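You operate a simulated robot arm through the tools that you are given. There is no shell and no other tool.

You are at the controls of a simulated robot arm. One attempt, no reset.

Task
Change the full trap cup for the empty one and restart the vacuum.
Fine: pump off and 0 kPa before the cup moves; full cup on the table end, upright; frame stays locked; leave it drawing at 80 kPa or more. Set down upright: clear cup of amber resin, empty clear cup.

Only the result counts: the job must be done as asked and must still hold three seconds after the hand-in. Knocking over, shifting, dropping, spilling or breaking anything else fails it.

Robot
A 7-joint arm with a two-finger parallel gripper, fixed in place. Base frame: the origin is on the floor under the middle of its stand, x ahead of it, y to its left, z up. Units: mm, rad, N and s.
It reaches about 1479 mm from its shoulder. Its first joint turns from -2.897 to 2.897 rad. Payload 4.4 kg.
The TCP is the grasp point between the finger pads, 23 mm short of the fingertips. In the tool frame z runs along the fingers and y along their closing line. The gripper opens to 94 mm. The fingers are 38 mm wide and 10 mm thick; the gripper's body (54 by 96 mm) begins 39 mm behind the TCP.
Orientation is that of the tool frame in the base frame, as [roll, pitch, yaw] about the fixed x, y, z axes, in that order (R = Rz(yaw) Ry(pitch) Rx(roll)). With the fingers straight down and closing along the base's y, the tool's x points along the base's -x, its y along +y and its z along -z.

Tools
- The arm moves only by the tool apply_moves. Its argument "motion" is a list that holds one entry, the list of rows, each a list of 6 numbers: the shift along the tool's x, y, z in mm, then the turn, a rotation vector about the tool's x, y, z in rad. In form: [[[tx, ty, tz, ax, ay, az], ...]]. A call has 1 to 20 rows; each row shifts and turns the commanded pose from where the row before left it, along the tool's axes as they then stand. "grip" is the closure, from 0 (fully open) to 1 (shut), set as the call begins (left out, the last holds). Rows are played at 5 a second. More than 50 mm and 0.15 rad between two rows, or a gripper value outside its range, and nothing of the call is played. Where a pose cannot be reached the arm comes as near as it can. A force on the tool above 90 N (or 10 N above the force at the start of the call, whichever is more), or a blocked arm, ends the call early, and 0.2 s more pass. Each finger travels about 72 mm/s and halts on what it meets, pressing with about 21 N; the grip force reading is that of the motor and also rises with nothing between the fingers. The clock runs only during rows and for 0.2 s after the last one: add rows that do not move to give the fingers time. The reply holds the time, the measured pose of the TCP, the force on the tool along the base axes, the opening and the grip force, in the units named above and with some noise, with the torque about the TCP (base axes, N m) and any sound that the robot's microphone picked up.
- Cameras (640 x 400 px; columns grow to the right, rows downward): "scene" is fixed at [219.4, 500.8, 1512.3]; the picture's right is [0.07, -1.00, 0.00], its down [-0.81, -0.06, -0.59] and it looks along [0.59, 0.04, -0.81] (base axes); focal length 251 px, centre (320, 200). "wrist" rides on the gripper at [86, 16, -74] in the tool frame; the picture's right is [-0.18, 0.98, 0.00], its down [-0.58, -0.11, -0.81] and it looks along [-0.79, -0.15, 0.59] (tool axes); focal length 243 px, centre (320, 200). There is no depth. A picture from a camera that has moved, and an enlarged one, comes with that camera's place and axes in the base frame and with its lens.
- grab_frame(camera): a new picture of that camera. The clock stands still meanwhile.
- zoom(camera, box): a new picture of the part [left, top, right, bottom] of that camera's present view, enlarged. The clock stands still meanwhile.
- sign_off(): hands the job in; it is judged then, once.

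Places have to be worked out from the pictures, the camera data and where the tool is seen. Open the gripper and draw the arm clear of the work before you hand the job in, unless the task says otherwise.

The tools are called after "Call:" by a JSON object that holds its "api" and its "payload". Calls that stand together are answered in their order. apply_moves: Moves the arm, as the interface text tells. Its arguments: {"type":"object","properties":{"motion":{"type":"array","items":{"type":"array","items":{"type":"array","items":{"type":"number"}}}},"grip":{"type":"number"}},"required":["motion"]} The other tools are called the same way: grab_frame (camera) takes a picture; zoom (camera, box) takes an enlarged picture of a part of a camera's view; sign_off () hands the job in.

At the start:

```text
time_s: 0.0
ee_pos: [827.0, 287.1, 1173.9]
ee_rot: [-3.141, 0.0, -3.141]
force: [1.2, 0.2, 0.1]
torque: [0.01, 0.04, 0.0]
gripper_width: 93.9
grasp_force: 0.0
```

scene: 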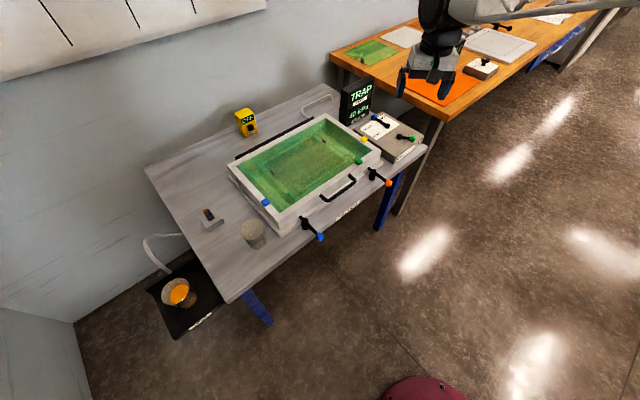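
wrist: 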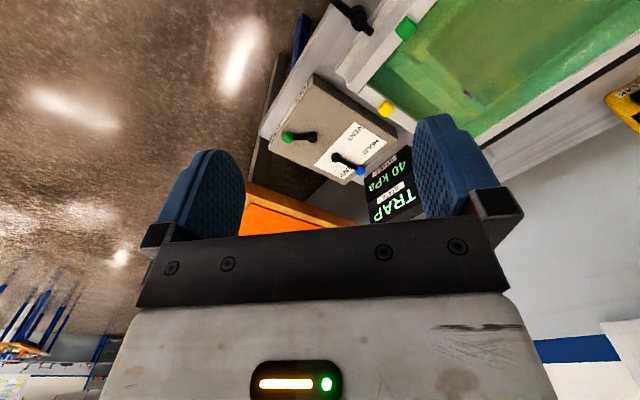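

The scene shows a table with a frame (green mould), a trap display at 40 kPa, a control panel with handles, a full amber cup on a lower shelf and an empty cup on the table. I'll zoom in on the parts to understand them.

Call:
{"api": "zoom", "payload": {"camera": "scene", "box": [330, 70, 440, 200]}}

Call:
{"api": "zoom", "payload": {"camera": "scene", "box": [130, 190, 290, 350]}}

Call:
{"api": "zoom", "payload": {"camera": "wrist", "box": [240, 60, 440, 240]}}

Call:
{"api": "zoom", "payload": {"camera": "scene", "box": [220, 80, 420, 250]}}

```text
3.08 times, centred on (385, 135) of scene
camera zoom: at [219.4, 500.8, 1512.3], right [0.07, -1.0, 0.0], down [-0.81, -0.06, -0.59], along [0.59, 0.04, -0.81], focal length 771 px, centre (120, 400)
```

zoom: 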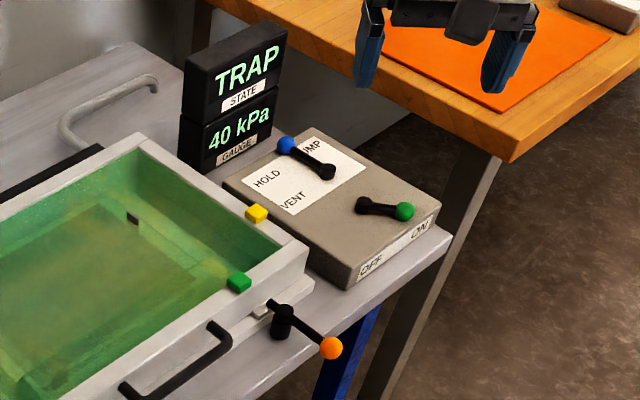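

```text
2.50 times, centred on (210, 270) of scene
camera zoom: at [219.4, 500.8, 1512.3], right [0.07, -1.0, 0.0], down [-0.81, -0.06, -0.59], along [0.59, 0.04, -0.81], focal length 627 px, centre (595, 25)
```

zoom: 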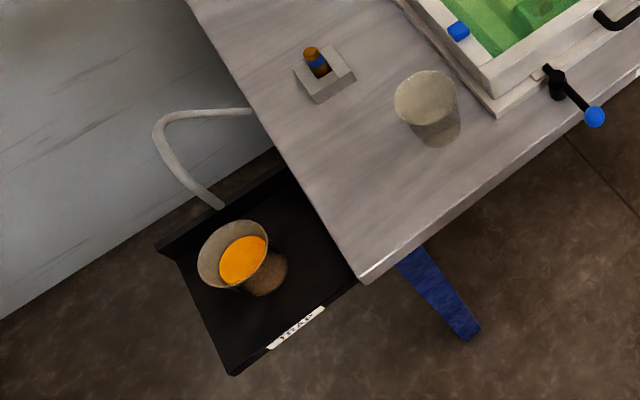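

```text
2.22 times, centred on (340, 150) of wrist
camera zoom: at [740.0, 304.9, 1247.5], right [0.18, 0.98, 0.0], down [0.58, -0.11, 0.81], along [0.79, -0.15, -0.59], focal length 539 px, centre (276, 311)
```

zoom: 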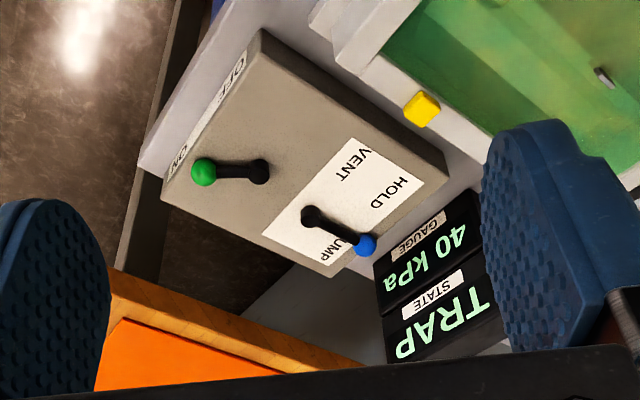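

```text
2.35 times, centred on (320, 165) of scene
camera zoom: at [219.4, 500.8, 1512.3], right [0.07, -1.0, 0.0], down [-0.81, -0.06, -0.59], along [0.59, 0.04, -0.81], focal length 590 px, centre (320, 282)
```

zoom: 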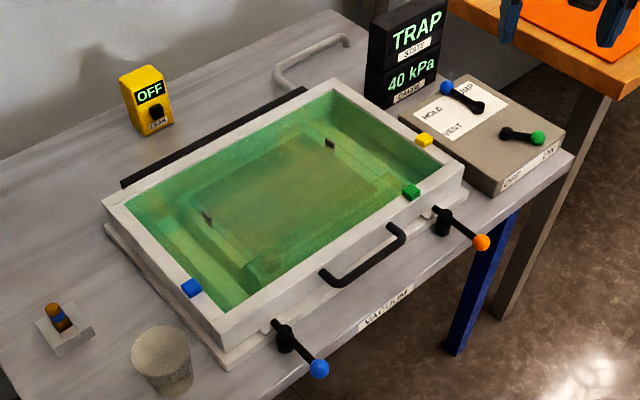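

Both views agree on the knobs: blue (valve) at about (1233, 322, 795) and green (pump switch) at about (1095, 162, 793). The table is turned about 45°. I move the wrist camera above the panel to read the lever positions.

Call:
{"api": "apply_moves", "payload": {"motion": [[[-33.7, -4.9, 25.4, 0, 0, 0], [-33.7, -4.9, 25.4, 0, 0, 0], [-33.7, -4.9, 25.4, 0, 0, 0], [-33.7, -4.9, 25.4, 0, 0, 0], [-33.7, -4.9, 25.4, 0, 0, 0], [-33.7, -4.9, 25.4, 0, 0, 0], [-33.7, -4.9, 25.4, 0, 0, 0], [0, 0, 0, 0, 0, 0]]], "grip": 0}}

Call:
{"api": "grab_frame", "payload": {"camera": "wrist"}}

Call:
{"api": "grab_frame", "payload": {"camera": "scene"}}

```text
time_s: 1.8
ee_pos: [1060.1, 251.9, 991.6]
ee_rot: [-3.141, -0.001, -3.14]
force: [-0.3, 0.1, 1.1]
torque: [0.03, 0.0, 0.0]
gripper_width: 94.2
grasp_force: 0.1
```

```text
taken
camera wrist: at [973.4, 267.8, 1065.6], right [0.18, 0.98, 0.0], down [0.58, -0.11, 0.81], along [0.79, -0.15, -0.59], focal length 243 px, centre (320, 200)
```

wrist: 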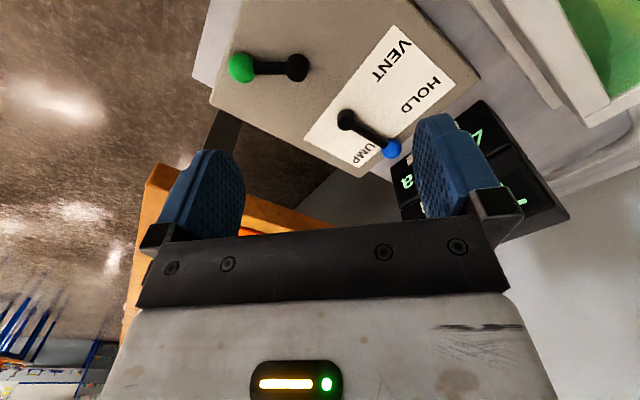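

```text
taken
```

scene: 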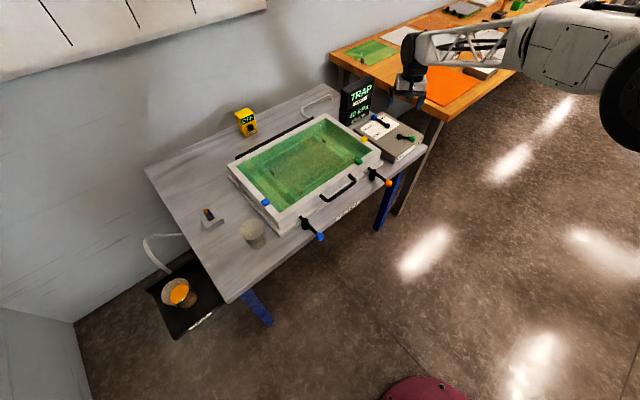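

Call:
{"api": "zoom", "payload": {"camera": "wrist", "box": [200, 0, 520, 200]}}

```text
2.00 times, centred on (360, 100) of wrist
camera zoom: at [973.4, 267.8, 1065.6], right [0.18, 0.98, 0.0], down [0.58, -0.11, 0.81], along [0.79, -0.15, -0.59], focal length 485 px, centre (240, 400)
```

zoom: 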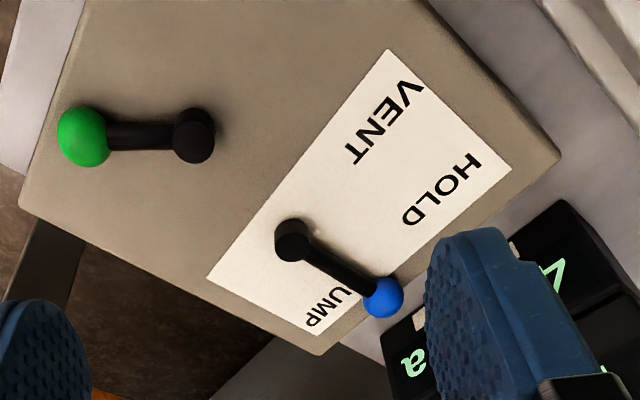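

The card reads PUMP (back right), HOLD (back left), VENT (left), and the blue lever points back, close to PUMP. The green lever points front right, toward ON. I zoom the scene on the panel to get its top height.

Call:
{"api": "zoom", "payload": {"camera": "scene", "box": [360, 100, 430, 170]}}

Call:
{"api": "zoom", "payload": {"camera": "scene", "box": [330, 70, 390, 130]}}

Call:
{"api": "zoom", "payload": {"camera": "scene", "box": [220, 90, 290, 160]}}

```text
5.71 times, centred on (395, 135) of scene
camera zoom: at [219.4, 500.8, 1512.3], right [0.07, -1.0, 0.0], down [-0.81, -0.06, -0.59], along [0.59, 0.04, -0.81], focal length 1433 px, centre (-109, 571)
```

zoom: 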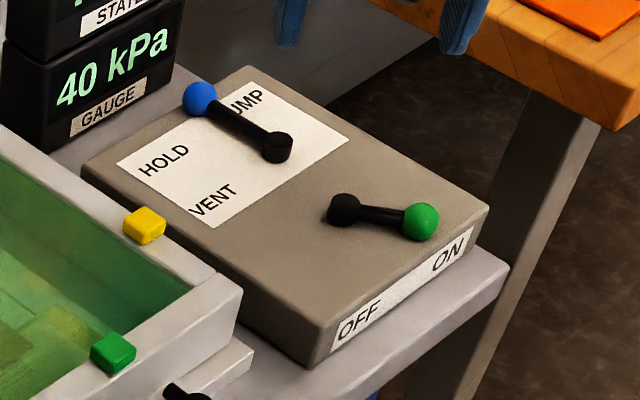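

```text
6.67 times, centred on (360, 100) of scene
camera zoom: at [219.4, 500.8, 1512.3], right [0.07, -1.0, 0.0], down [-0.81, -0.06, -0.59], along [0.59, 0.04, -0.81], focal length 1672 px, centre (53, 867)
```

zoom: 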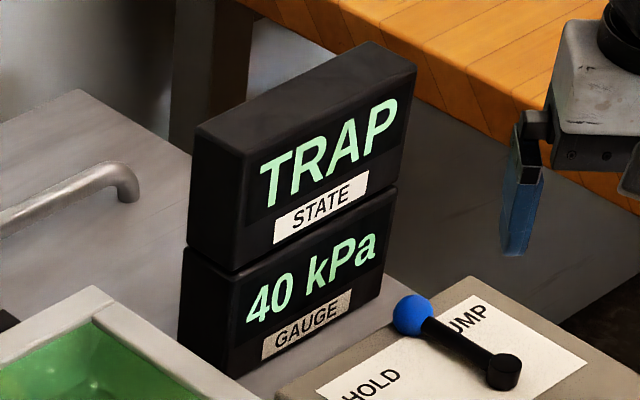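

```text
5.71 times, centred on (255, 125) of scene
camera zoom: at [219.4, 500.8, 1512.3], right [0.07, -1.0, 0.0], down [-0.81, -0.06, -0.59], along [0.59, 0.04, -0.81], focal length 1433 px, centre (691, 629)
```

zoom: 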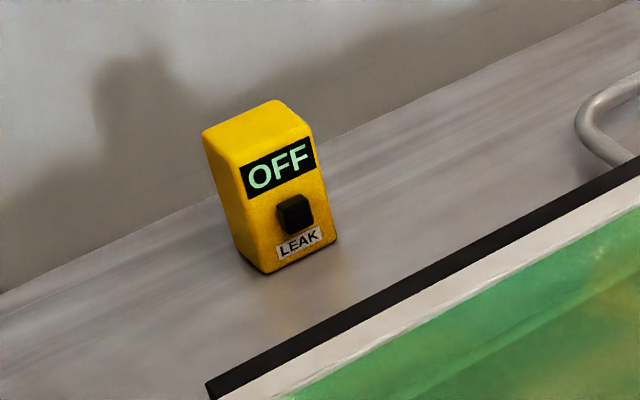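

The panel top and knobs all come out near z 790–805, so I need a better height fix. I turn the tool 45° to line up with the table axes and take a second close view of the panel for triangulation.

Call:
{"api": "apply_moves", "payload": {"motion": [[[-18, -23, 18, 0, 0, 0], [-18, -23, 18, 0, 0, 0], [0, 0, 0, 0, 0, -0.1309], [0, 0, 0, 0, 0, -0.1309], [0, 0, 0, 0, 0, -0.1309], [0, 0, 0, 0, 0, -0.1309], [0, 0, 0, 0, 0, -0.1309], [0, 0, 0, 0, 0, -0.1309], [0, 0, 0, 0, 0, 0], [0, 0, 0, 0, 0, 0]]]}}

Call:
{"api": "grab_frame", "payload": {"camera": "wrist"}}

Call:
{"api": "zoom", "payload": {"camera": "wrist", "box": [160, 0, 480, 200]}}

```text
time_s: 4.0
ee_pos: [1097.4, 208.5, 958.0]
ee_rot: [-3.141, 0.0, -2.357]
force: [0.2, -0.7, 0.0]
torque: [-0.01, 0.0, 0.03]
gripper_width: 94.1
grasp_force: 0.0
```

```text
taken
camera wrist: at [1025.7, 158.4, 1033.0], right [-0.57, 0.82, 0.0], down [0.49, 0.33, 0.81], along [0.67, 0.46, -0.59], focal length 243 px, centre (320, 200)
```

wrist: 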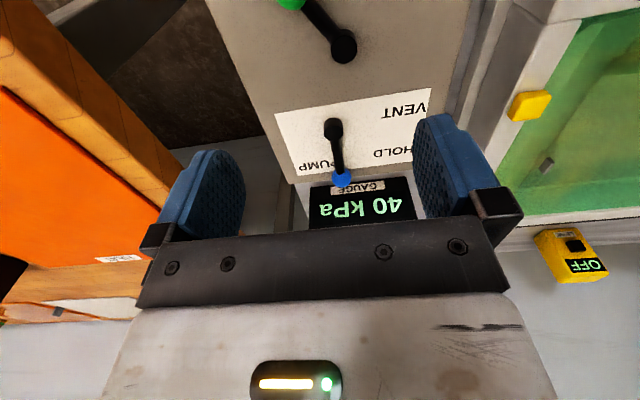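

```text
2.00 times, centred on (320, 100) of wrist
camera zoom: at [1025.7, 158.4, 1033.0], right [-0.57, 0.82, 0.0], down [0.49, 0.33, 0.81], along [0.67, 0.46, -0.59], focal length 485 px, centre (320, 400)
```

zoom: 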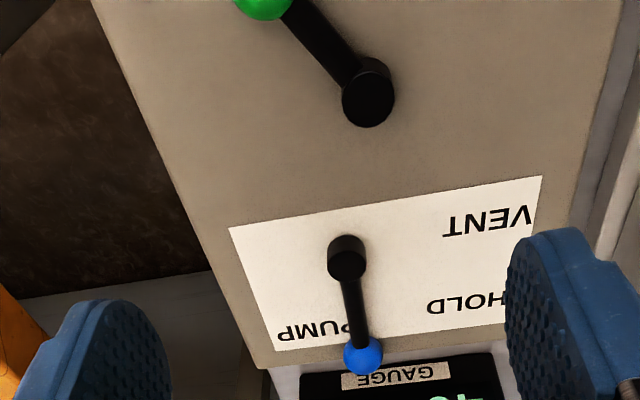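

Triangulating the two close wrist views gives a panel top near z 803. The blue lever has its pivot at (1157, 267), its knob at about (1216, 324, 813), and points straight back to PUMP. The green pivot is at about (1086, 223) with its knob at about (1073, 168, 815), on the ON side. I set the fingers about 47 mm apart and move above the green knob to check alignment.

Call:
{"api": "apply_moves", "payload": {"motion": [[[23, -6, 0, 0, 0, 0], [23, -6, 0, 0, 0, 0], [0, 0, 25, 0, 0, 0], [0, 0, 25, 0, 0, 0], [0, 0, 20, 0, 0, 0], [0, 0, 0, 0, 0, 0], [0, 0, 0, 0, 0, 0]]], "grip": 0.5}}

Call:
{"api": "grab_frame", "payload": {"camera": "wrist"}}

Call:
{"api": "zoom", "payload": {"camera": "scene", "box": [340, 70, 450, 180]}}

```text
time_s: 5.6
ee_pos: [1074.8, 169.5, 889.8]
ee_rot: [3.141, 0.001, -2.358]
force: [-0.1, 0.6, 0.3]
torque: [0.0, -0.02, 0.0]
gripper_width: 47.0
grasp_force: 0.1
```

```text
taken
camera wrist: at [1002.3, 119.6, 963.8], right [-0.56, 0.83, 0.0], down [0.49, 0.33, 0.81], along [0.67, 0.46, -0.59], focal length 243 px, centre (320, 200)
```

wrist: 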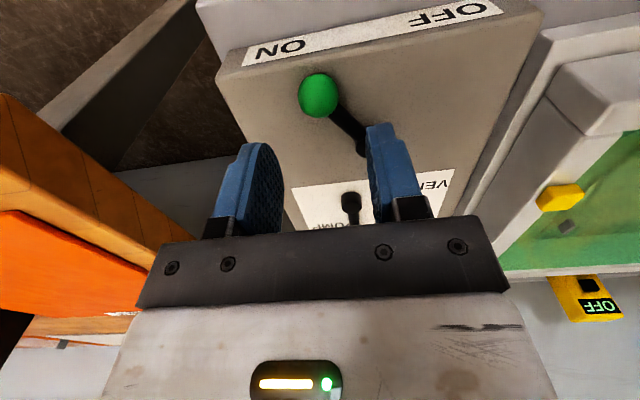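

```text
3.64 times, centred on (395, 125) of scene
camera zoom: at [219.4, 500.8, 1512.3], right [0.07, -1.0, 0.0], down [-0.81, -0.06, -0.59], along [0.59, 0.04, -0.81], focal length 912 px, centre (47, 473)
```

zoom: 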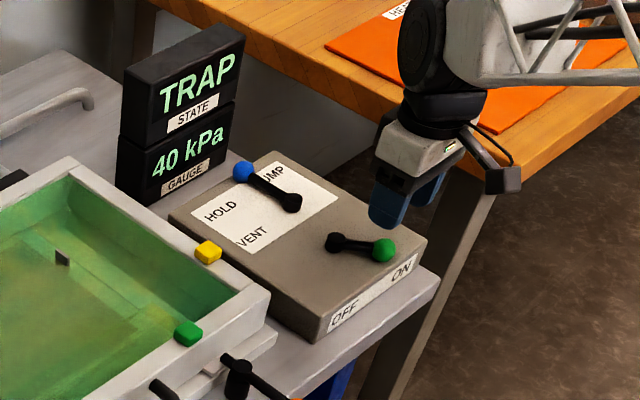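

The knob sits on the line between the fingers at (1075, 168), within 2 mm of the TCP. I descend 54 mm to straddle it, keeping the fingertips about 9 mm above the panel.

Call:
{"api": "apply_moves", "payload": {"motion": [[[0, 0, 18, 0, 0, 0], [0, 0, 18, 0, 0, 0], [0, 0, 18, 0, 0, 0], [0, 0, 0, 0, 0, 0], [0, 0, 0, 0, 0, 0]]]}}

Call:
{"api": "grab_frame", "payload": {"camera": "wrist"}}

Call:
{"api": "zoom", "payload": {"camera": "scene", "box": [360, 100, 440, 180]}}

```text
time_s: 6.8
ee_pos: [1074.2, 166.8, 835.2]
ee_rot: [3.141, 0.001, -2.357]
force: [0.1, -0.6, -0.2]
torque: [0.01, 0.03, -0.02]
gripper_width: 47.2
grasp_force: 0.0
```

```text
taken
camera wrist: at [1002.1, 117.5, 909.4], right [-0.56, 0.83, 0.0], down [0.49, 0.33, 0.81], along [0.67, 0.46, -0.59], focal length 243 px, centre (320, 200)
```

wrist: 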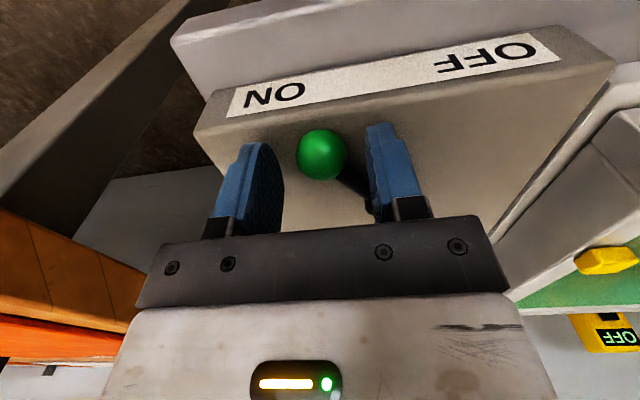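

```text
5.00 times, centred on (400, 140) of scene
camera zoom: at [219.4, 500.8, 1512.3], right [0.07, -1.0, 0.0], down [-0.81, -0.06, -0.59], along [0.59, 0.04, -0.81], focal length 1254 px, centre (-80, 500)
```

zoom: 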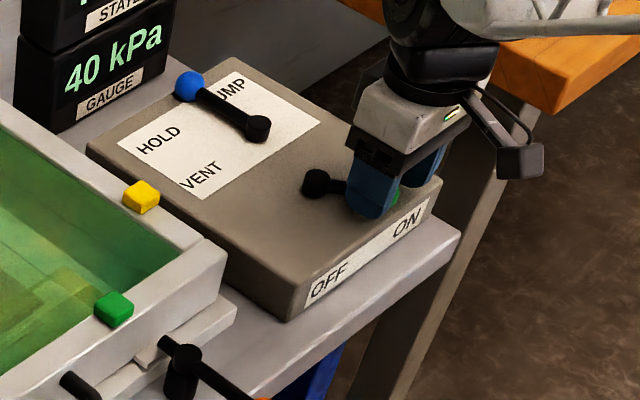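

The knob is centred between the fingers, its centre at z about 816. I lower 3 mm more and sweep the knob along its arc toward OFF in small steps.

Call:
{"api": "apply_moves", "payload": {"motion": [[[0, 0, 3, 0, 0, 0], [4, 8, 0, 0, 0, 0], [3, 8, 0, 0, 0, 0], [2, 8, 0, 0, 0, 0], [0, 8, 0, 0, 0, 0], [0, 8, 0, 0, 0, 0], [-1, 8, 0, 0, 0, 0], [0, 0, 0, 0, 0, 0]]]}}

Call:
{"api": "grab_frame", "payload": {"camera": "wrist"}}

Call:
{"api": "zoom", "payload": {"camera": "scene", "box": [340, 80, 440, 180]}}

```text
time_s: 8.6
ee_pos: [1033.5, 194.6, 834.7]
ee_rot: [3.141, -0.001, -2.355]
force: [0.9, -1.1, 0.3]
torque: [-0.03, 0.01, 0.0]
gripper_width: 47.6
grasp_force: 0.5
```

```text
taken
camera wrist: at [960.9, 146.0, 907.6], right [-0.56, 0.83, 0.0], down [0.49, 0.33, 0.81], along [0.67, 0.46, -0.59], focal length 243 px, centre (320, 200)
```

wrist: 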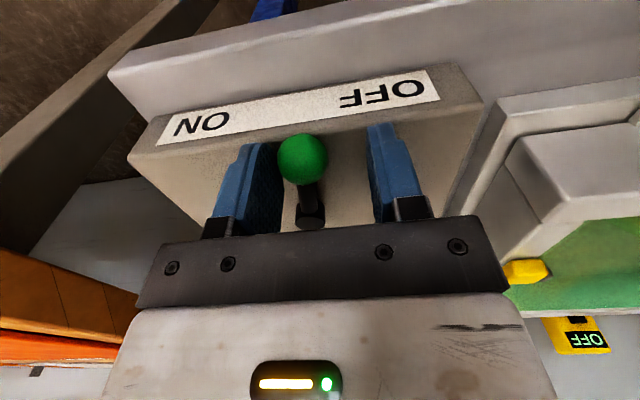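

```text
4.00 times, centred on (390, 130) of scene
camera zoom: at [219.4, 500.8, 1512.3], right [0.07, -1.0, 0.0], down [-0.81, -0.06, -0.59], along [0.59, 0.04, -0.81], focal length 1003 px, centre (40, 480)
```

zoom: 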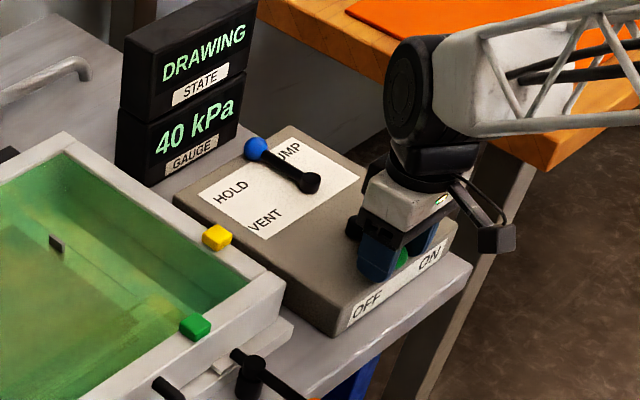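

The lever is now midway, with the ball against one finger, and the state reads DRAWING. I keep pushing it along the arc toward OFF.

Call:
{"api": "apply_moves", "payload": {"motion": [[[-1, 7, 0, 0, 0, 0], [-2, 7, 0, 0, 0, 0], [-3, 7, 0, 0, 0, 0], [-3, 5, 0, 0, 0, 0], [0, 0, 0, 0, 0, 0]]]}}

Call:
{"api": "grab_frame", "payload": {"camera": "wrist"}}

Call:
{"api": "zoom", "payload": {"camera": "scene", "box": [340, 80, 440, 180]}}

```text
time_s: 9.8
ee_pos: [1021.0, 218.2, 833.1]
ee_rot: [-3.141, 0.0, -2.357]
force: [-6.3, -33.7, 2.1]
torque: [-0.66, 0.02, -1.09]
gripper_width: 55.3
grasp_force: 10.2
```

```text
taken
camera wrist: at [949.4, 168.9, 907.5], right [-0.56, 0.83, 0.0], down [0.49, 0.33, 0.81], along [0.67, 0.45, -0.59], focal length 243 px, centre (320, 200)
```

wrist: 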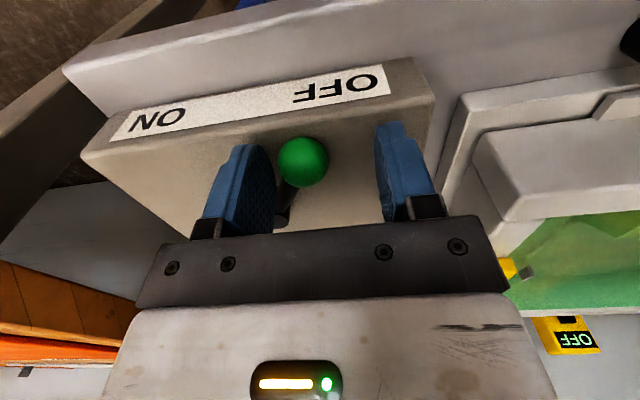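

```text
4.00 times, centred on (390, 130) of scene
camera zoom: at [219.4, 500.8, 1512.3], right [0.07, -1.0, 0.0], down [-0.81, -0.06, -0.59], along [0.59, 0.04, -0.81], focal length 1003 px, centre (40, 480)
```

zoom: 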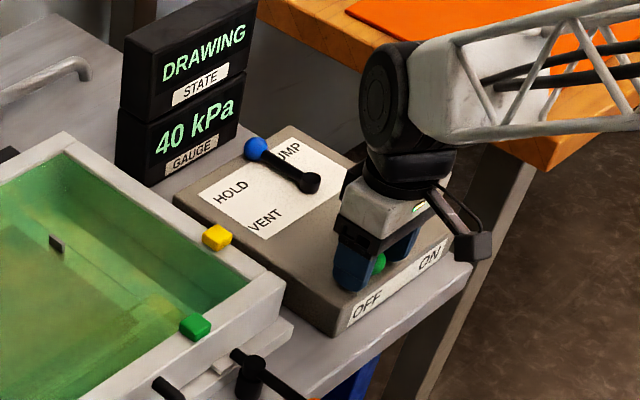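

The ball is now at about (1029, 213), roughly 35° left of front, so it appears to be at its OFF stop with 30 N on the fingers. I back off a few mm to unload it and let time pass, then read the display again.

Call:
{"api": "apply_moves", "payload": {"motion": [[[2, -5, 0, 0, 0, 0], [0, -3, 0, 0, 0, 0], [0, 0, 0, 0, 0, 0], [0, 0, 0, 0, 0, 0], [0, 0, 0, 0, 0, 0]]]}}

Call:
{"api": "grab_frame", "payload": {"camera": "wrist"}}

Call:
{"api": "zoom", "payload": {"camera": "scene", "box": [340, 80, 440, 180]}}

```text
time_s: 11.0
ee_pos: [1027.1, 214.0, 833.2]
ee_rot: [3.141, 0.001, -2.356]
force: [-0.2, 0.1, 0.2]
torque: [-0.01, -0.01, 0.04]
gripper_width: 46.9
grasp_force: 0.1
```

```text
taken
camera wrist: at [954.9, 163.8, 907.4], right [-0.56, 0.83, 0.0], down [0.49, 0.33, 0.81], along [0.67, 0.46, -0.59], focal length 243 px, centre (320, 200)
```

wrist: 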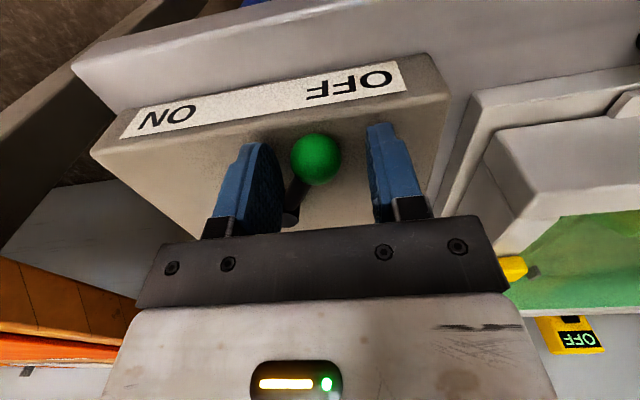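

```text
4.00 times, centred on (390, 130) of scene
camera zoom: at [219.4, 500.8, 1512.3], right [0.07, -1.0, 0.0], down [-0.81, -0.06, -0.59], along [0.59, 0.04, -0.81], focal length 1003 px, centre (40, 480)
```

zoom: 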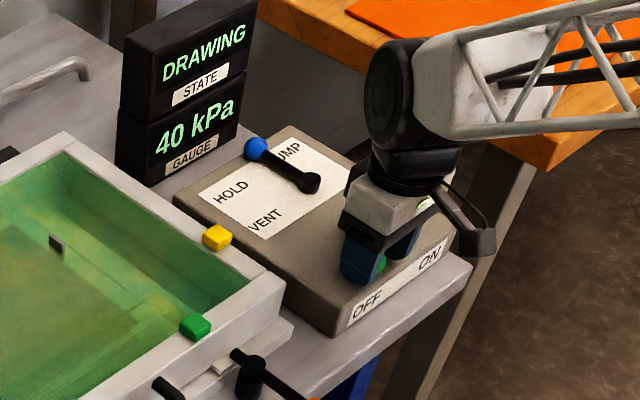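

The lever rests at the mirrored OFF angle, about 34° left of front, and stays there unloaded. The gauge still holds 40 kPa. Next I lift off and move over the blue valve lever, stopping high for an alignment check.

Call:
{"api": "apply_moves", "payload": {"motion": [[[0, 0, -30, 0, 0, 0], [0, 0, -30, 0, 0, 0], [-38.9, -10.9, 0, 0, 0, 0], [-38.9, -10.9, 0, 0, 0, 0], [-38.9, -10.9, 0, 0, 0, 0], [-38.9, -10.9, 0, 0, 0, 0], [-38.9, -10.9, 0, 0, 0, 0], [0, 0, 0, 0, 0, 0], [0, 0, 0, 0, 0, 0]]], "grip": 0.55}}

Call:
{"api": "grab_frame", "payload": {"camera": "wrist"}}

Call:
{"api": "zoom", "payload": {"camera": "scene", "box": [320, 50, 450, 180]}}

```text
time_s: 13.0
ee_pos: [1204.4, 311.2, 892.5]
ee_rot: [3.14, -0.001, -2.356]
force: [-0.2, 0.0, 0.1]
torque: [-0.02, 0.0, -0.02]
gripper_width: 42.5
grasp_force: 0.1
```

```text
taken
camera wrist: at [1131.8, 262.3, 966.0], right [-0.56, 0.83, 0.0], down [0.49, 0.33, 0.81], along [0.67, 0.46, -0.59], focal length 243 px, centre (320, 200)
```

wrist: 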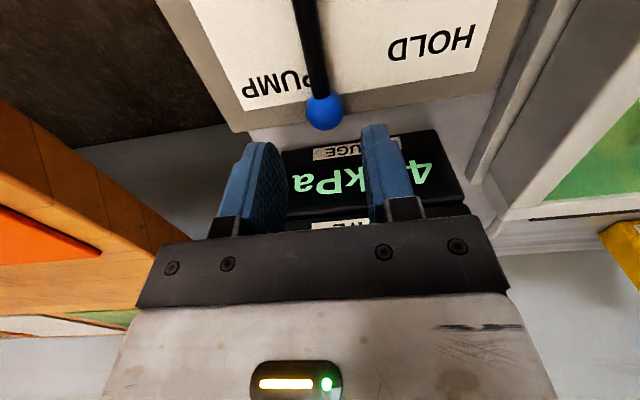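

```text
3.08 times, centred on (385, 115) of scene
camera zoom: at [219.4, 500.8, 1512.3], right [0.07, -1.0, 0.0], down [-0.81, -0.06, -0.59], along [0.59, 0.04, -0.81], focal length 771 px, centre (120, 462)
```

zoom: 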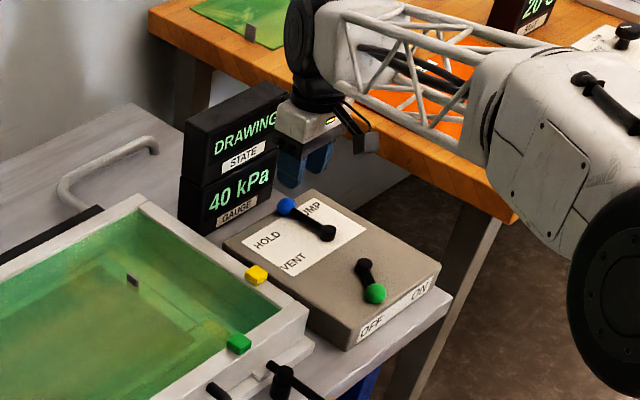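

Green now sits at OFF, the blue ball is aligned in the finger gap and about 12 mm beyond the TCP, and the display clears the gripper. I descend over the valve lever.

Call:
{"api": "apply_moves", "payload": {"motion": [[[0, 0, 20, 0, 0, 0], [0, 0, 20, 0, 0, 0], [0, 0, 19, 0, 0, 0], [0, 0, 0, 0, 0, 0], [0, 0, 0, 0, 0, 0]]]}}

Call:
{"api": "grab_frame", "payload": {"camera": "wrist"}}

Call:
{"api": "zoom", "payload": {"camera": "scene", "box": [320, 50, 450, 180]}}

```text
time_s: 14.2
ee_pos: [1204.5, 311.5, 832.6]
ee_rot: [3.14, 0.0, -2.356]
force: [0.1, -0.5, -0.6]
torque: [0.02, 0.04, -0.02]
gripper_width: 42.2
grasp_force: 0.1
```

```text
taken
camera wrist: at [1132.6, 262.1, 906.8], right [-0.56, 0.83, 0.0], down [0.49, 0.33, 0.81], along [0.67, 0.46, -0.59], focal length 243 px, centre (320, 200)
```

wrist: 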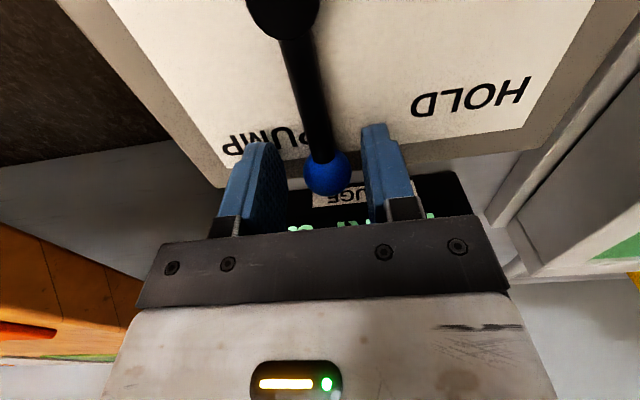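

```text
3.08 times, centred on (385, 115) of scene
camera zoom: at [219.4, 500.8, 1512.3], right [0.07, -1.0, 0.0], down [-0.81, -0.06, -0.59], along [0.59, 0.04, -0.81], focal length 771 px, centre (120, 462)
```

zoom: 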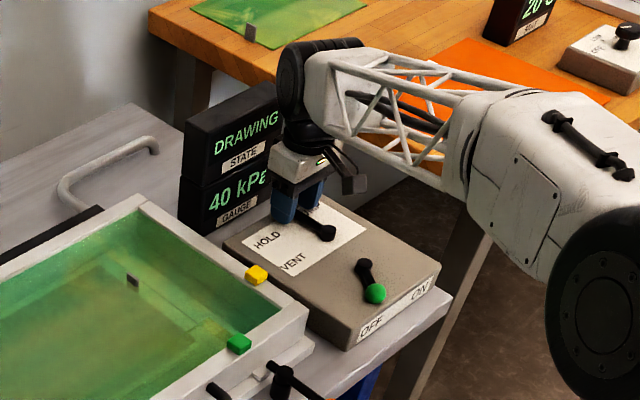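

No contact forces, and the lever is between the fingers. I swing it around its pivot toward HOLD/VENT, turning the tool with it, and do the first 45° now.

Call:
{"api": "apply_moves", "payload": {"motion": [[[0.5, 8.4, 0, 0, 0, -0.13], [0.5, 8.4, 0, 0, 0, -0.13], [0.5, 8.4, 0, 0, 0, -0.13], [0.5, 8.4, 0, 0, 0, -0.13], [0.5, 8.4, 0, 0, 0, -0.13], [0.5, 8.4, 0, 0, 0, -0.13], [0, 0, 0, 0, 0, 0]]]}}

Call:
{"api": "grab_frame", "payload": {"camera": "wrist"}}

Call:
{"api": "zoom", "payload": {"camera": "scene", "box": [320, 50, 450, 180]}}

```text
time_s: 15.8
ee_pos: [1158.1, 330.4, 833.5]
ee_rot: [3.141, 0.0, -1.572]
force: [-0.5, -0.2, 0.1]
torque: [0.01, -0.02, -0.03]
gripper_width: 42.8
grasp_force: 0.1
```

```text
taken
camera wrist: at [1142.6, 244.4, 907.6], right [-0.98, 0.19, 0.0], down [0.11, 0.58, 0.81], along [0.15, 0.79, -0.59], focal length 243 px, centre (320, 200)
```

wrist: 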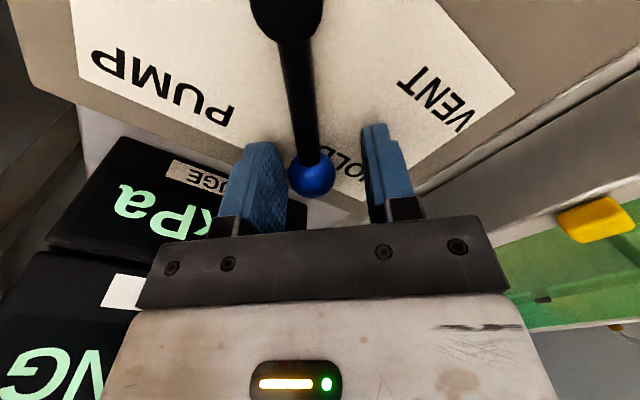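

```text
3.08 times, centred on (385, 115) of scene
camera zoom: at [219.4, 500.8, 1512.3], right [0.07, -1.0, 0.0], down [-0.81, -0.06, -0.59], along [0.59, 0.04, -0.81], focal length 771 px, centre (120, 462)
```

zoom: 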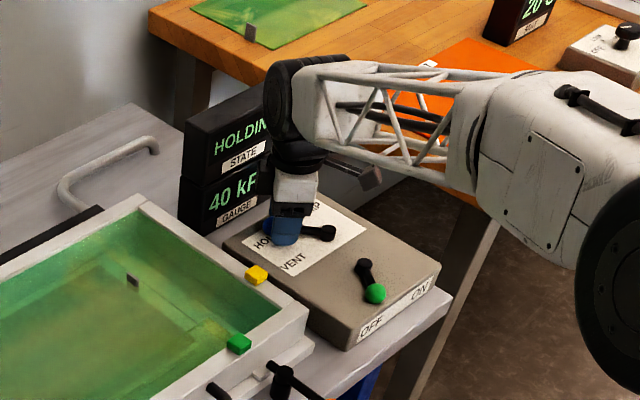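

The valve now shows HOLDING at 40 kPa and the lever is following freely. I continue the same arc toward VENT.

Call:
{"api": "apply_moves", "payload": {"motion": [[[0.5, 8.4, 0, 0, 0, -0.13], [0.5, 8.4, 0, 0, 0, -0.13], [0.5, 8.4, 0, 0, 0, -0.13], [0.5, 8.4, 0, 0, 0, -0.13], [0.5, 8.4, 0, 0, 0, -0.13], [0, 0, 0, 0, 0, 0]]]}}

Call:
{"api": "grab_frame", "payload": {"camera": "wrist"}}

Call:
{"api": "zoom", "payload": {"camera": "scene", "box": [320, 50, 450, 180]}}

```text
time_s: 17.2
ee_pos: [1118.3, 317.7, 834.6]
ee_rot: [-3.141, 0.0, -0.924]
force: [-0.1, 0.4, 0.3]
torque: [-0.03, -0.04, -0.02]
gripper_width: 42.7
grasp_force: 0.2
```

```text
taken
camera wrist: at [1158.0, 239.4, 908.4], right [-0.9, -0.44, 0.0], down [-0.26, 0.53, 0.81], along [-0.36, 0.72, -0.59], focal length 243 px, centre (320, 200)
```

wrist: 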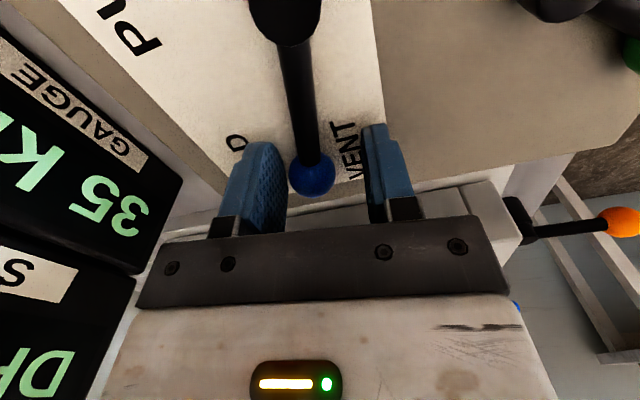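

```text
3.08 times, centred on (385, 115) of scene
camera zoom: at [219.4, 500.8, 1512.3], right [0.07, -1.0, 0.0], down [-0.81, -0.06, -0.59], along [0.59, 0.04, -0.81], focal length 771 px, centre (120, 462)
```

zoom: 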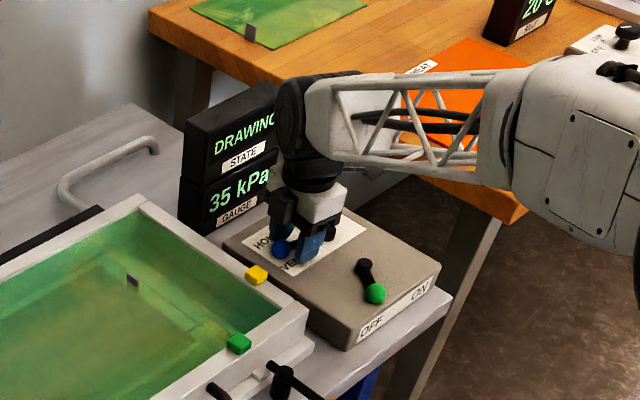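

The gauge has dropped to 35 kPa, so venting has started. I push one more small step to seat the lever at VENT and wait to read it again.

Call:
{"api": "apply_moves", "payload": {"motion": [[[0.5, 8.4, 0, 0, 0, -0.13], [0, 0, 0, 0, 0, 0], [0, 0, 0, 0, 0, 0], [0, 0, 0, 0, 0, 0], [0, 0, 0, 0, 0, 0]]]}}

Call:
{"api": "grab_frame", "payload": {"camera": "wrist"}}

Call:
{"api": "zoom", "payload": {"camera": "scene", "box": [320, 50, 450, 180]}}

```text
time_s: 18.4
ee_pos: [1113.7, 312.9, 833.5]
ee_rot: [-3.14, 0.001, -0.795]
force: [0.5, 0.1, -0.6]
torque: [0.01, 0.0, -0.01]
gripper_width: 42.2
grasp_force: 0.0
```

```text
taken
camera wrist: at [1162.2, 239.6, 908.4], right [-0.83, -0.56, 0.0], down [-0.33, 0.49, 0.81], along [-0.45, 0.67, -0.59], focal length 243 px, centre (320, 200)
```

wrist: 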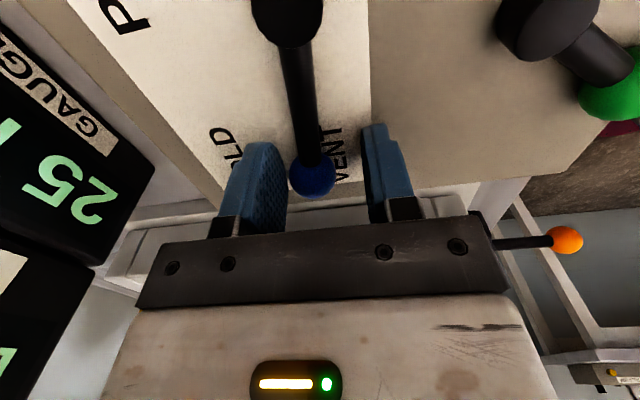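

```text
3.08 times, centred on (385, 115) of scene
camera zoom: at [219.4, 500.8, 1512.3], right [0.07, -1.0, 0.0], down [-0.81, -0.06, -0.59], along [0.59, 0.04, -0.81], focal length 771 px, centre (120, 462)
```

zoom: 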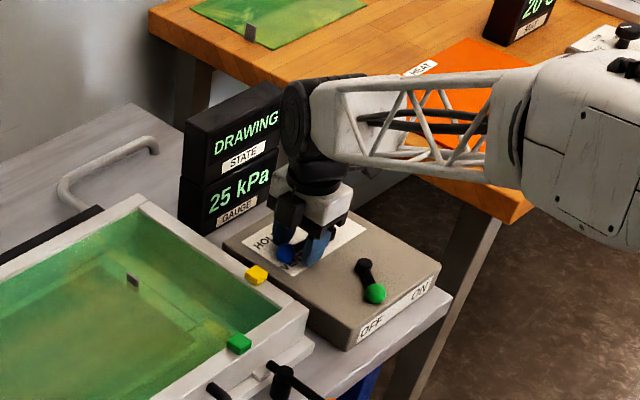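

25 kPa and falling with the lever at VENT. I lift clear, turn the tool back to the table-aligned yaw while it vents, then read the gauge again.

Call:
{"api": "apply_moves", "payload": {"motion": [[[0, 0, -30, 0, 0, 0], [0, 0, -45, 0, 0, 0], [0, 0, -45, 0, 0, 0], [0, 0, -45, 0, 0, 0], [0, 0, 0, 0, 0, 0.13], [0, 0, 0, 0, 0, 0.13], [0, 0, 0, 0, 0, 0.13], [0, 0, 0, 0, 0, 0.13], [0, 0, 0, 0, 0, 0.13], [0, 0, 0, 0, 0, 0.13], [0, 0, 0, 0, 0, 0.13], [0, 0, 0, 0, 0, 0.13], [0, 0, 0, 0, 0, 0.13], [0, 0, 0, 0, 0, 0.13], [0, 0, 0, 0, 0, 0.13], [0, 0, 0, 0, 0, 0.13], [0, 0, 0, 0, 0, 0]]], "grip": 0}}

Call:
{"api": "zoom", "payload": {"camera": "scene", "box": [320, 50, 450, 180]}}

Call:
{"api": "grab_frame", "payload": {"camera": "wrist"}}

```text
time_s: 22.0
ee_pos: [1111.0, 312.2, 998.7]
ee_rot: [3.141, -0.002, -2.357]
force: [0.0, -0.6, 0.1]
torque: [-0.03, 0.01, -0.02]
gripper_width: 93.9
grasp_force: 0.0
```

```text
3.08 times, centred on (385, 115) of scene
camera zoom: at [219.4, 500.8, 1512.3], right [0.07, -1.0, 0.0], down [-0.81, -0.06, -0.59], along [0.59, 0.04, -0.81], focal length 771 px, centre (120, 462)
```

zoom: 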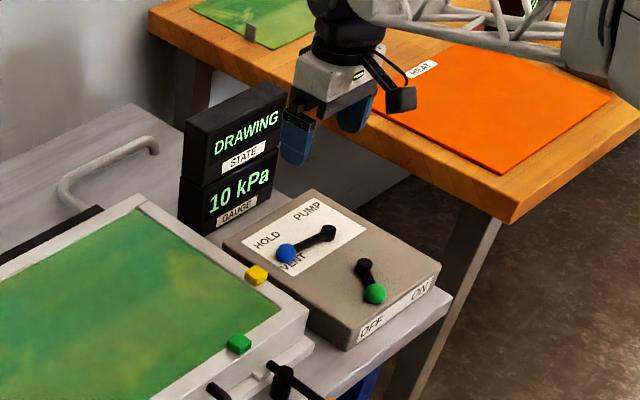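

```text
taken
camera wrist: at [1038.6, 263.5, 1072.7], right [-0.56, 0.83, 0.0], down [0.49, 0.33, 0.81], along [0.67, 0.45, -0.59], focal length 243 px, centre (320, 200)
```

wrist: 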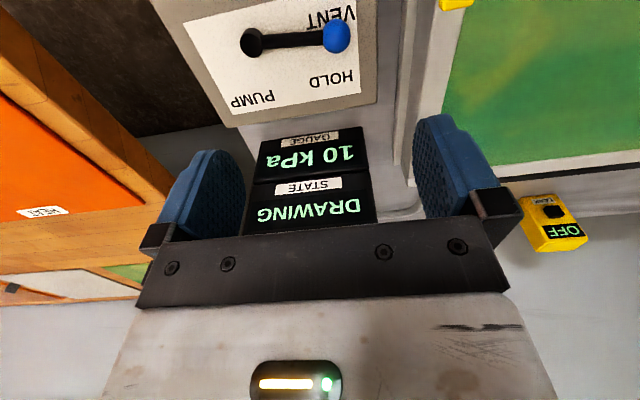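

Gauge reads 10 kPa and falling, with the valve clearly on VENT. I travel high over the frame toward the left end of the table to look at the cups.

Call:
{"api": "apply_moves", "payload": {"motion": [[[11.2, 46.2, -4.3, 0, 0, 0], [11.2, 46.2, -4.3, 0, 0, 0], [11.2, 46.2, -4.3, 0, 0, 0], [11.2, 46.2, -4.3, 0, 0, 0], [11.2, 46.2, -4.3, 0, 0, 0], [11.2, 46.2, -4.3, 0, 0, 0], [11.2, 46.2, -4.3, 0, 0, 0], [11.2, 46.2, -4.3, 0, 0, 0], [11.2, 46.2, -4.3, 0, 0, 0], [11.2, 46.2, -4.3, 0, 0, 0], [11.2, 46.2, -4.3, 0, 0, 0], [11.2, 46.2, -4.3, 0, 0, 0], [11.2, 46.2, -4.3, 0, 0, 0], [11.2, 46.2, -4.3, 0, 0, 0], [11.2, 46.2, -4.3, 0, 0, 0], [11.2, 46.2, -4.3, 0, 0, 0], [11.2, 46.2, -4.3, 0, 0, 0], [11.2, 46.2, -4.3, 0, 0, 0], [0, 0, 0, 0, 0, 0], [0, 0, 0, 0, 0, 0]]]}}

Call:
{"api": "grab_frame", "payload": {"camera": "wrist"}}

Call:
{"api": "grab_frame", "payload": {"camera": "scene"}}

```text
time_s: 26.2
ee_pos: [382.5, 760.0, 1078.7]
ee_rot: [-3.141, 0.001, -2.357]
force: [-0.4, -0.7, 0.5]
torque: [-0.01, 0.04, -0.01]
gripper_width: 94.1
grasp_force: 0.1
```

```text
taken
camera wrist: at [309.7, 710.2, 1153.2], right [-0.56, 0.83, 0.0], down [0.49, 0.33, 0.81], along [0.67, 0.46, -0.59], focal length 243 px, centre (320, 200)
```

wrist: 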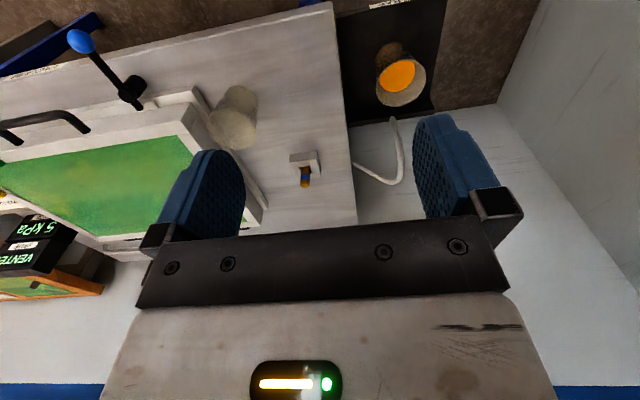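

```text
taken
```

scene: 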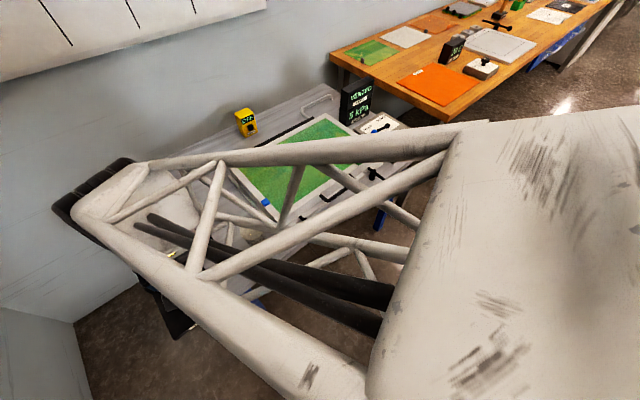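

The display now reads VENTED at 5 kPa and falling. I zoom the wrist view on the tray, cups and hose.

Call:
{"api": "zoom", "payload": {"camera": "wrist", "box": [320, 0, 480, 200]}}

Call:
{"api": "zoom", "payload": {"camera": "wrist", "box": [190, 60, 350, 200]}}

Call:
{"api": "zoom", "payload": {"camera": "scene", "box": [320, 70, 420, 150]}}

```text
2.00 times, centred on (400, 100) of wrist
camera zoom: at [309.7, 710.2, 1153.2], right [-0.56, 0.83, 0.0], down [0.49, 0.33, 0.81], along [0.67, 0.46, -0.59], focal length 485 px, centre (160, 400)
```

zoom: 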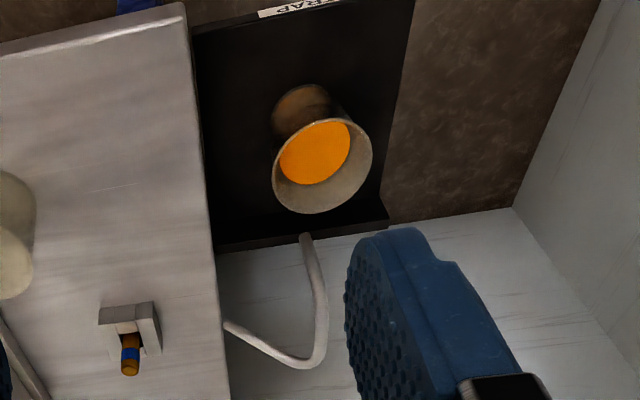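

```text
2.86 times, centred on (270, 130) of wrist
camera zoom: at [309.7, 710.2, 1153.2], right [-0.56, 0.83, 0.0], down [0.49, 0.33, 0.81], along [0.67, 0.46, -0.59], focal length 693 px, centre (463, 400)
```

zoom: 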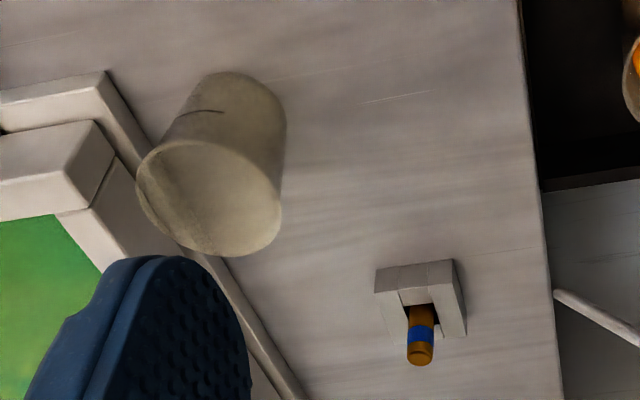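

```text
5.00 times, centred on (370, 110) of scene
camera zoom: at [219.4, 500.8, 1512.3], right [0.07, -1.0, 0.0], down [-0.81, -0.06, -0.59], along [0.59, 0.04, -0.81], focal length 1254 px, centre (70, 650)
```

zoom: 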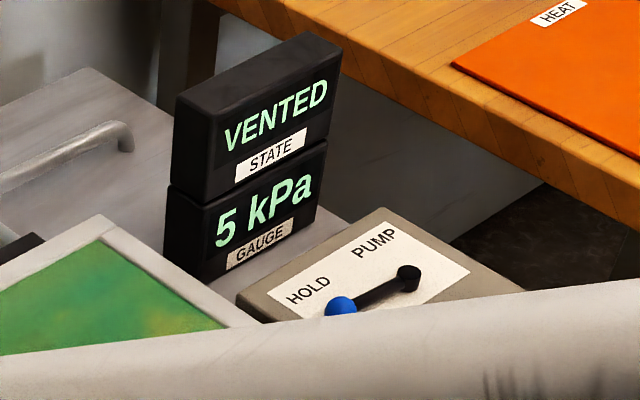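

The two camera rays to the full cup are nearly parallel, so I can't range it yet. I move nearly above it, staying high, for a second viewpoint.

Call:
{"api": "apply_moves", "payload": {"motion": [[[-26, 19.3, 33, 0, 0, 0], [-26, 19.3, 33, 0, 0, 0], [-26, 19.3, 33, 0, 0, 0], [-26, 19.3, 33, 0, 0, 0], [-26, 19.3, 33, 0, 0, 0], [-26, 19.3, 33, 0, 0, 0], [0, 0, 0, 0, 0, 0], [0, 0, 0, 0, 0, 0]]]}}

Call:
{"api": "grab_frame", "payload": {"camera": "wrist"}}

Call:
{"api": "zoom", "payload": {"camera": "scene", "box": [320, 70, 420, 150]}}

Call:
{"api": "grab_frame", "payload": {"camera": "scene"}}

```text
time_s: 28.0
ee_pos: [410.1, 949.7, 880.9]
ee_rot: [3.14, -0.001, -2.355]
force: [-0.4, 0.3, -1.0]
torque: [-0.02, 0.04, -0.02]
gripper_width: 94.4
grasp_force: 0.2
```

```text
taken
camera wrist: at [337.5, 899.5, 954.3], right [-0.56, 0.83, 0.0], down [0.49, 0.33, 0.81], along [0.67, 0.46, -0.59], focal length 243 px, centre (320, 200)
```

wrist: 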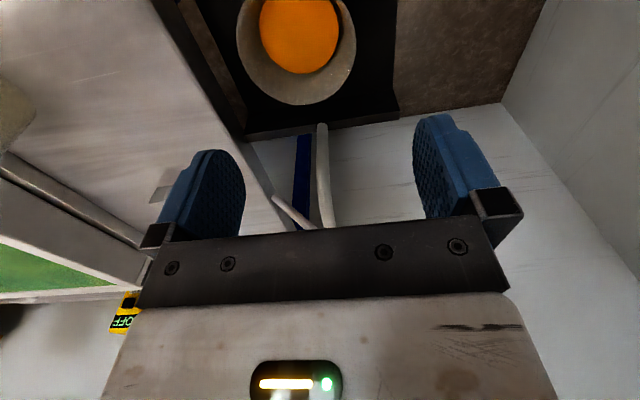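

```text
5.00 times, centred on (370, 110) of scene
camera zoom: at [219.4, 500.8, 1512.3], right [0.07, -1.0, 0.0], down [-0.81, -0.06, -0.59], along [0.59, 0.04, -0.81], focal length 1254 px, centre (70, 650)
```

zoom: 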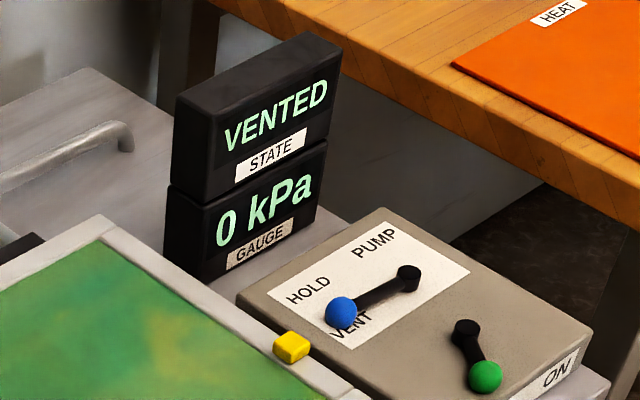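

```text
taken
```

scene: 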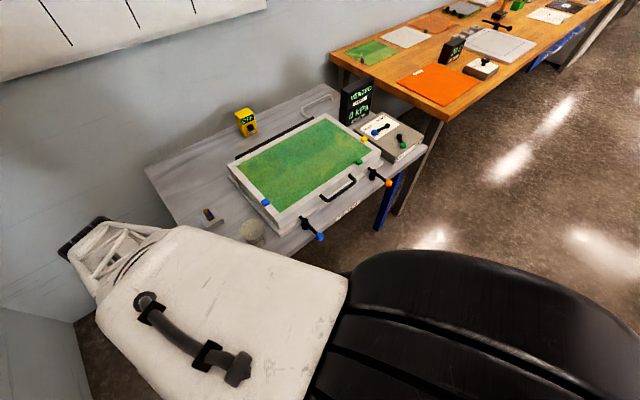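

The gauge reads 0 kPa and the state VENTED, with the pump lever at OFF, so the cup may now be moved. The full cup's rim triangulates to (400, 924, 784), about 76 mm across, with the table edge about 89 mm to its right. I move above it and check alignment.

Call:
{"api": "apply_moves", "payload": {"motion": [[[12.6, -5.5, 10, 0, 0, 0], [12.6, -5.6, 10, 0, 0, 0], [0, 0, 11, 0, 0, 0], [0, 0, 0, 0, 0, 0], [0, 0, 0, 0, 0, 0]]]}}

Call:
{"api": "grab_frame", "payload": {"camera": "wrist"}}

Call:
{"api": "zoom", "payload": {"camera": "wrist", "box": [200, 0, 440, 200]}}

```text
time_s: 29.2
ee_pos: [400.4, 924.7, 847.7]
ee_rot: [-3.141, 0.0, -2.356]
force: [1.1, -0.1, 0.1]
torque: [0.0, 0.02, 0.0]
gripper_width: 94.1
grasp_force: 0.0
```

```text
taken
camera wrist: at [327.6, 875.4, 921.5], right [-0.56, 0.83, 0.0], down [0.49, 0.33, 0.81], along [0.67, 0.46, -0.59], focal length 243 px, centre (320, 200)
```

wrist: 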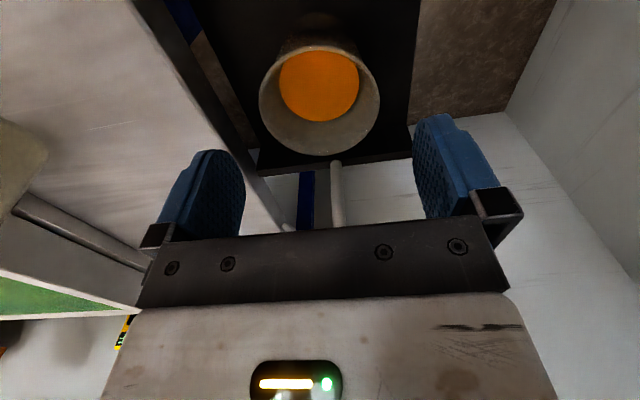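

```text
2.00 times, centred on (320, 100) of wrist
camera zoom: at [327.6, 875.4, 921.5], right [-0.56, 0.83, 0.0], down [0.49, 0.33, 0.81], along [0.67, 0.46, -0.59], focal length 485 px, centre (320, 400)
```

zoom: 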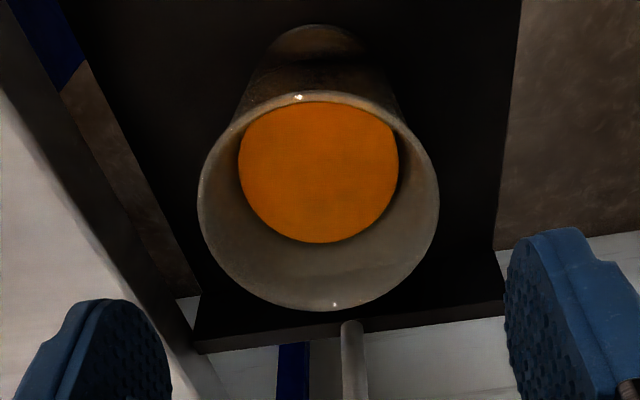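

The rim centre sits at about (399, 924, 781), within 2 mm of the TCP line. I descend in two stages, checking finger clearance around the rim midway.

Call:
{"api": "apply_moves", "payload": {"motion": [[[0, 0, 15, 0, 0, 0], [0, 0, 15, 0, 0, 0], [0, 0, 12, 0, 0, 0], [0, 0, 0, 0, 0, 0], [0, 0, 0, 0, 0, 0]]]}}

Call:
{"api": "grab_frame", "payload": {"camera": "wrist"}}

```text
time_s: 30.4
ee_pos: [400.0, 925.2, 805.8]
ee_rot: [-3.141, 0.001, -2.355]
force: [0.5, 0.9, 0.1]
torque: [0.0, -0.02, 0.03]
gripper_width: 94.1
grasp_force: 0.1
```

```text
taken
camera wrist: at [327.8, 875.7, 880.4], right [-0.56, 0.83, 0.0], down [0.49, 0.33, 0.81], along [0.67, 0.46, -0.59], focal length 243 px, centre (320, 200)
```

wrist: 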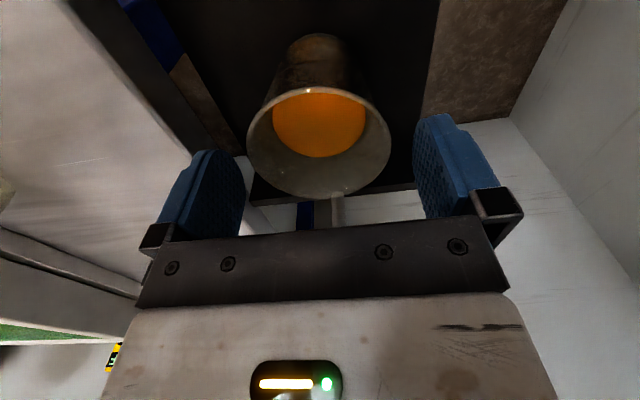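

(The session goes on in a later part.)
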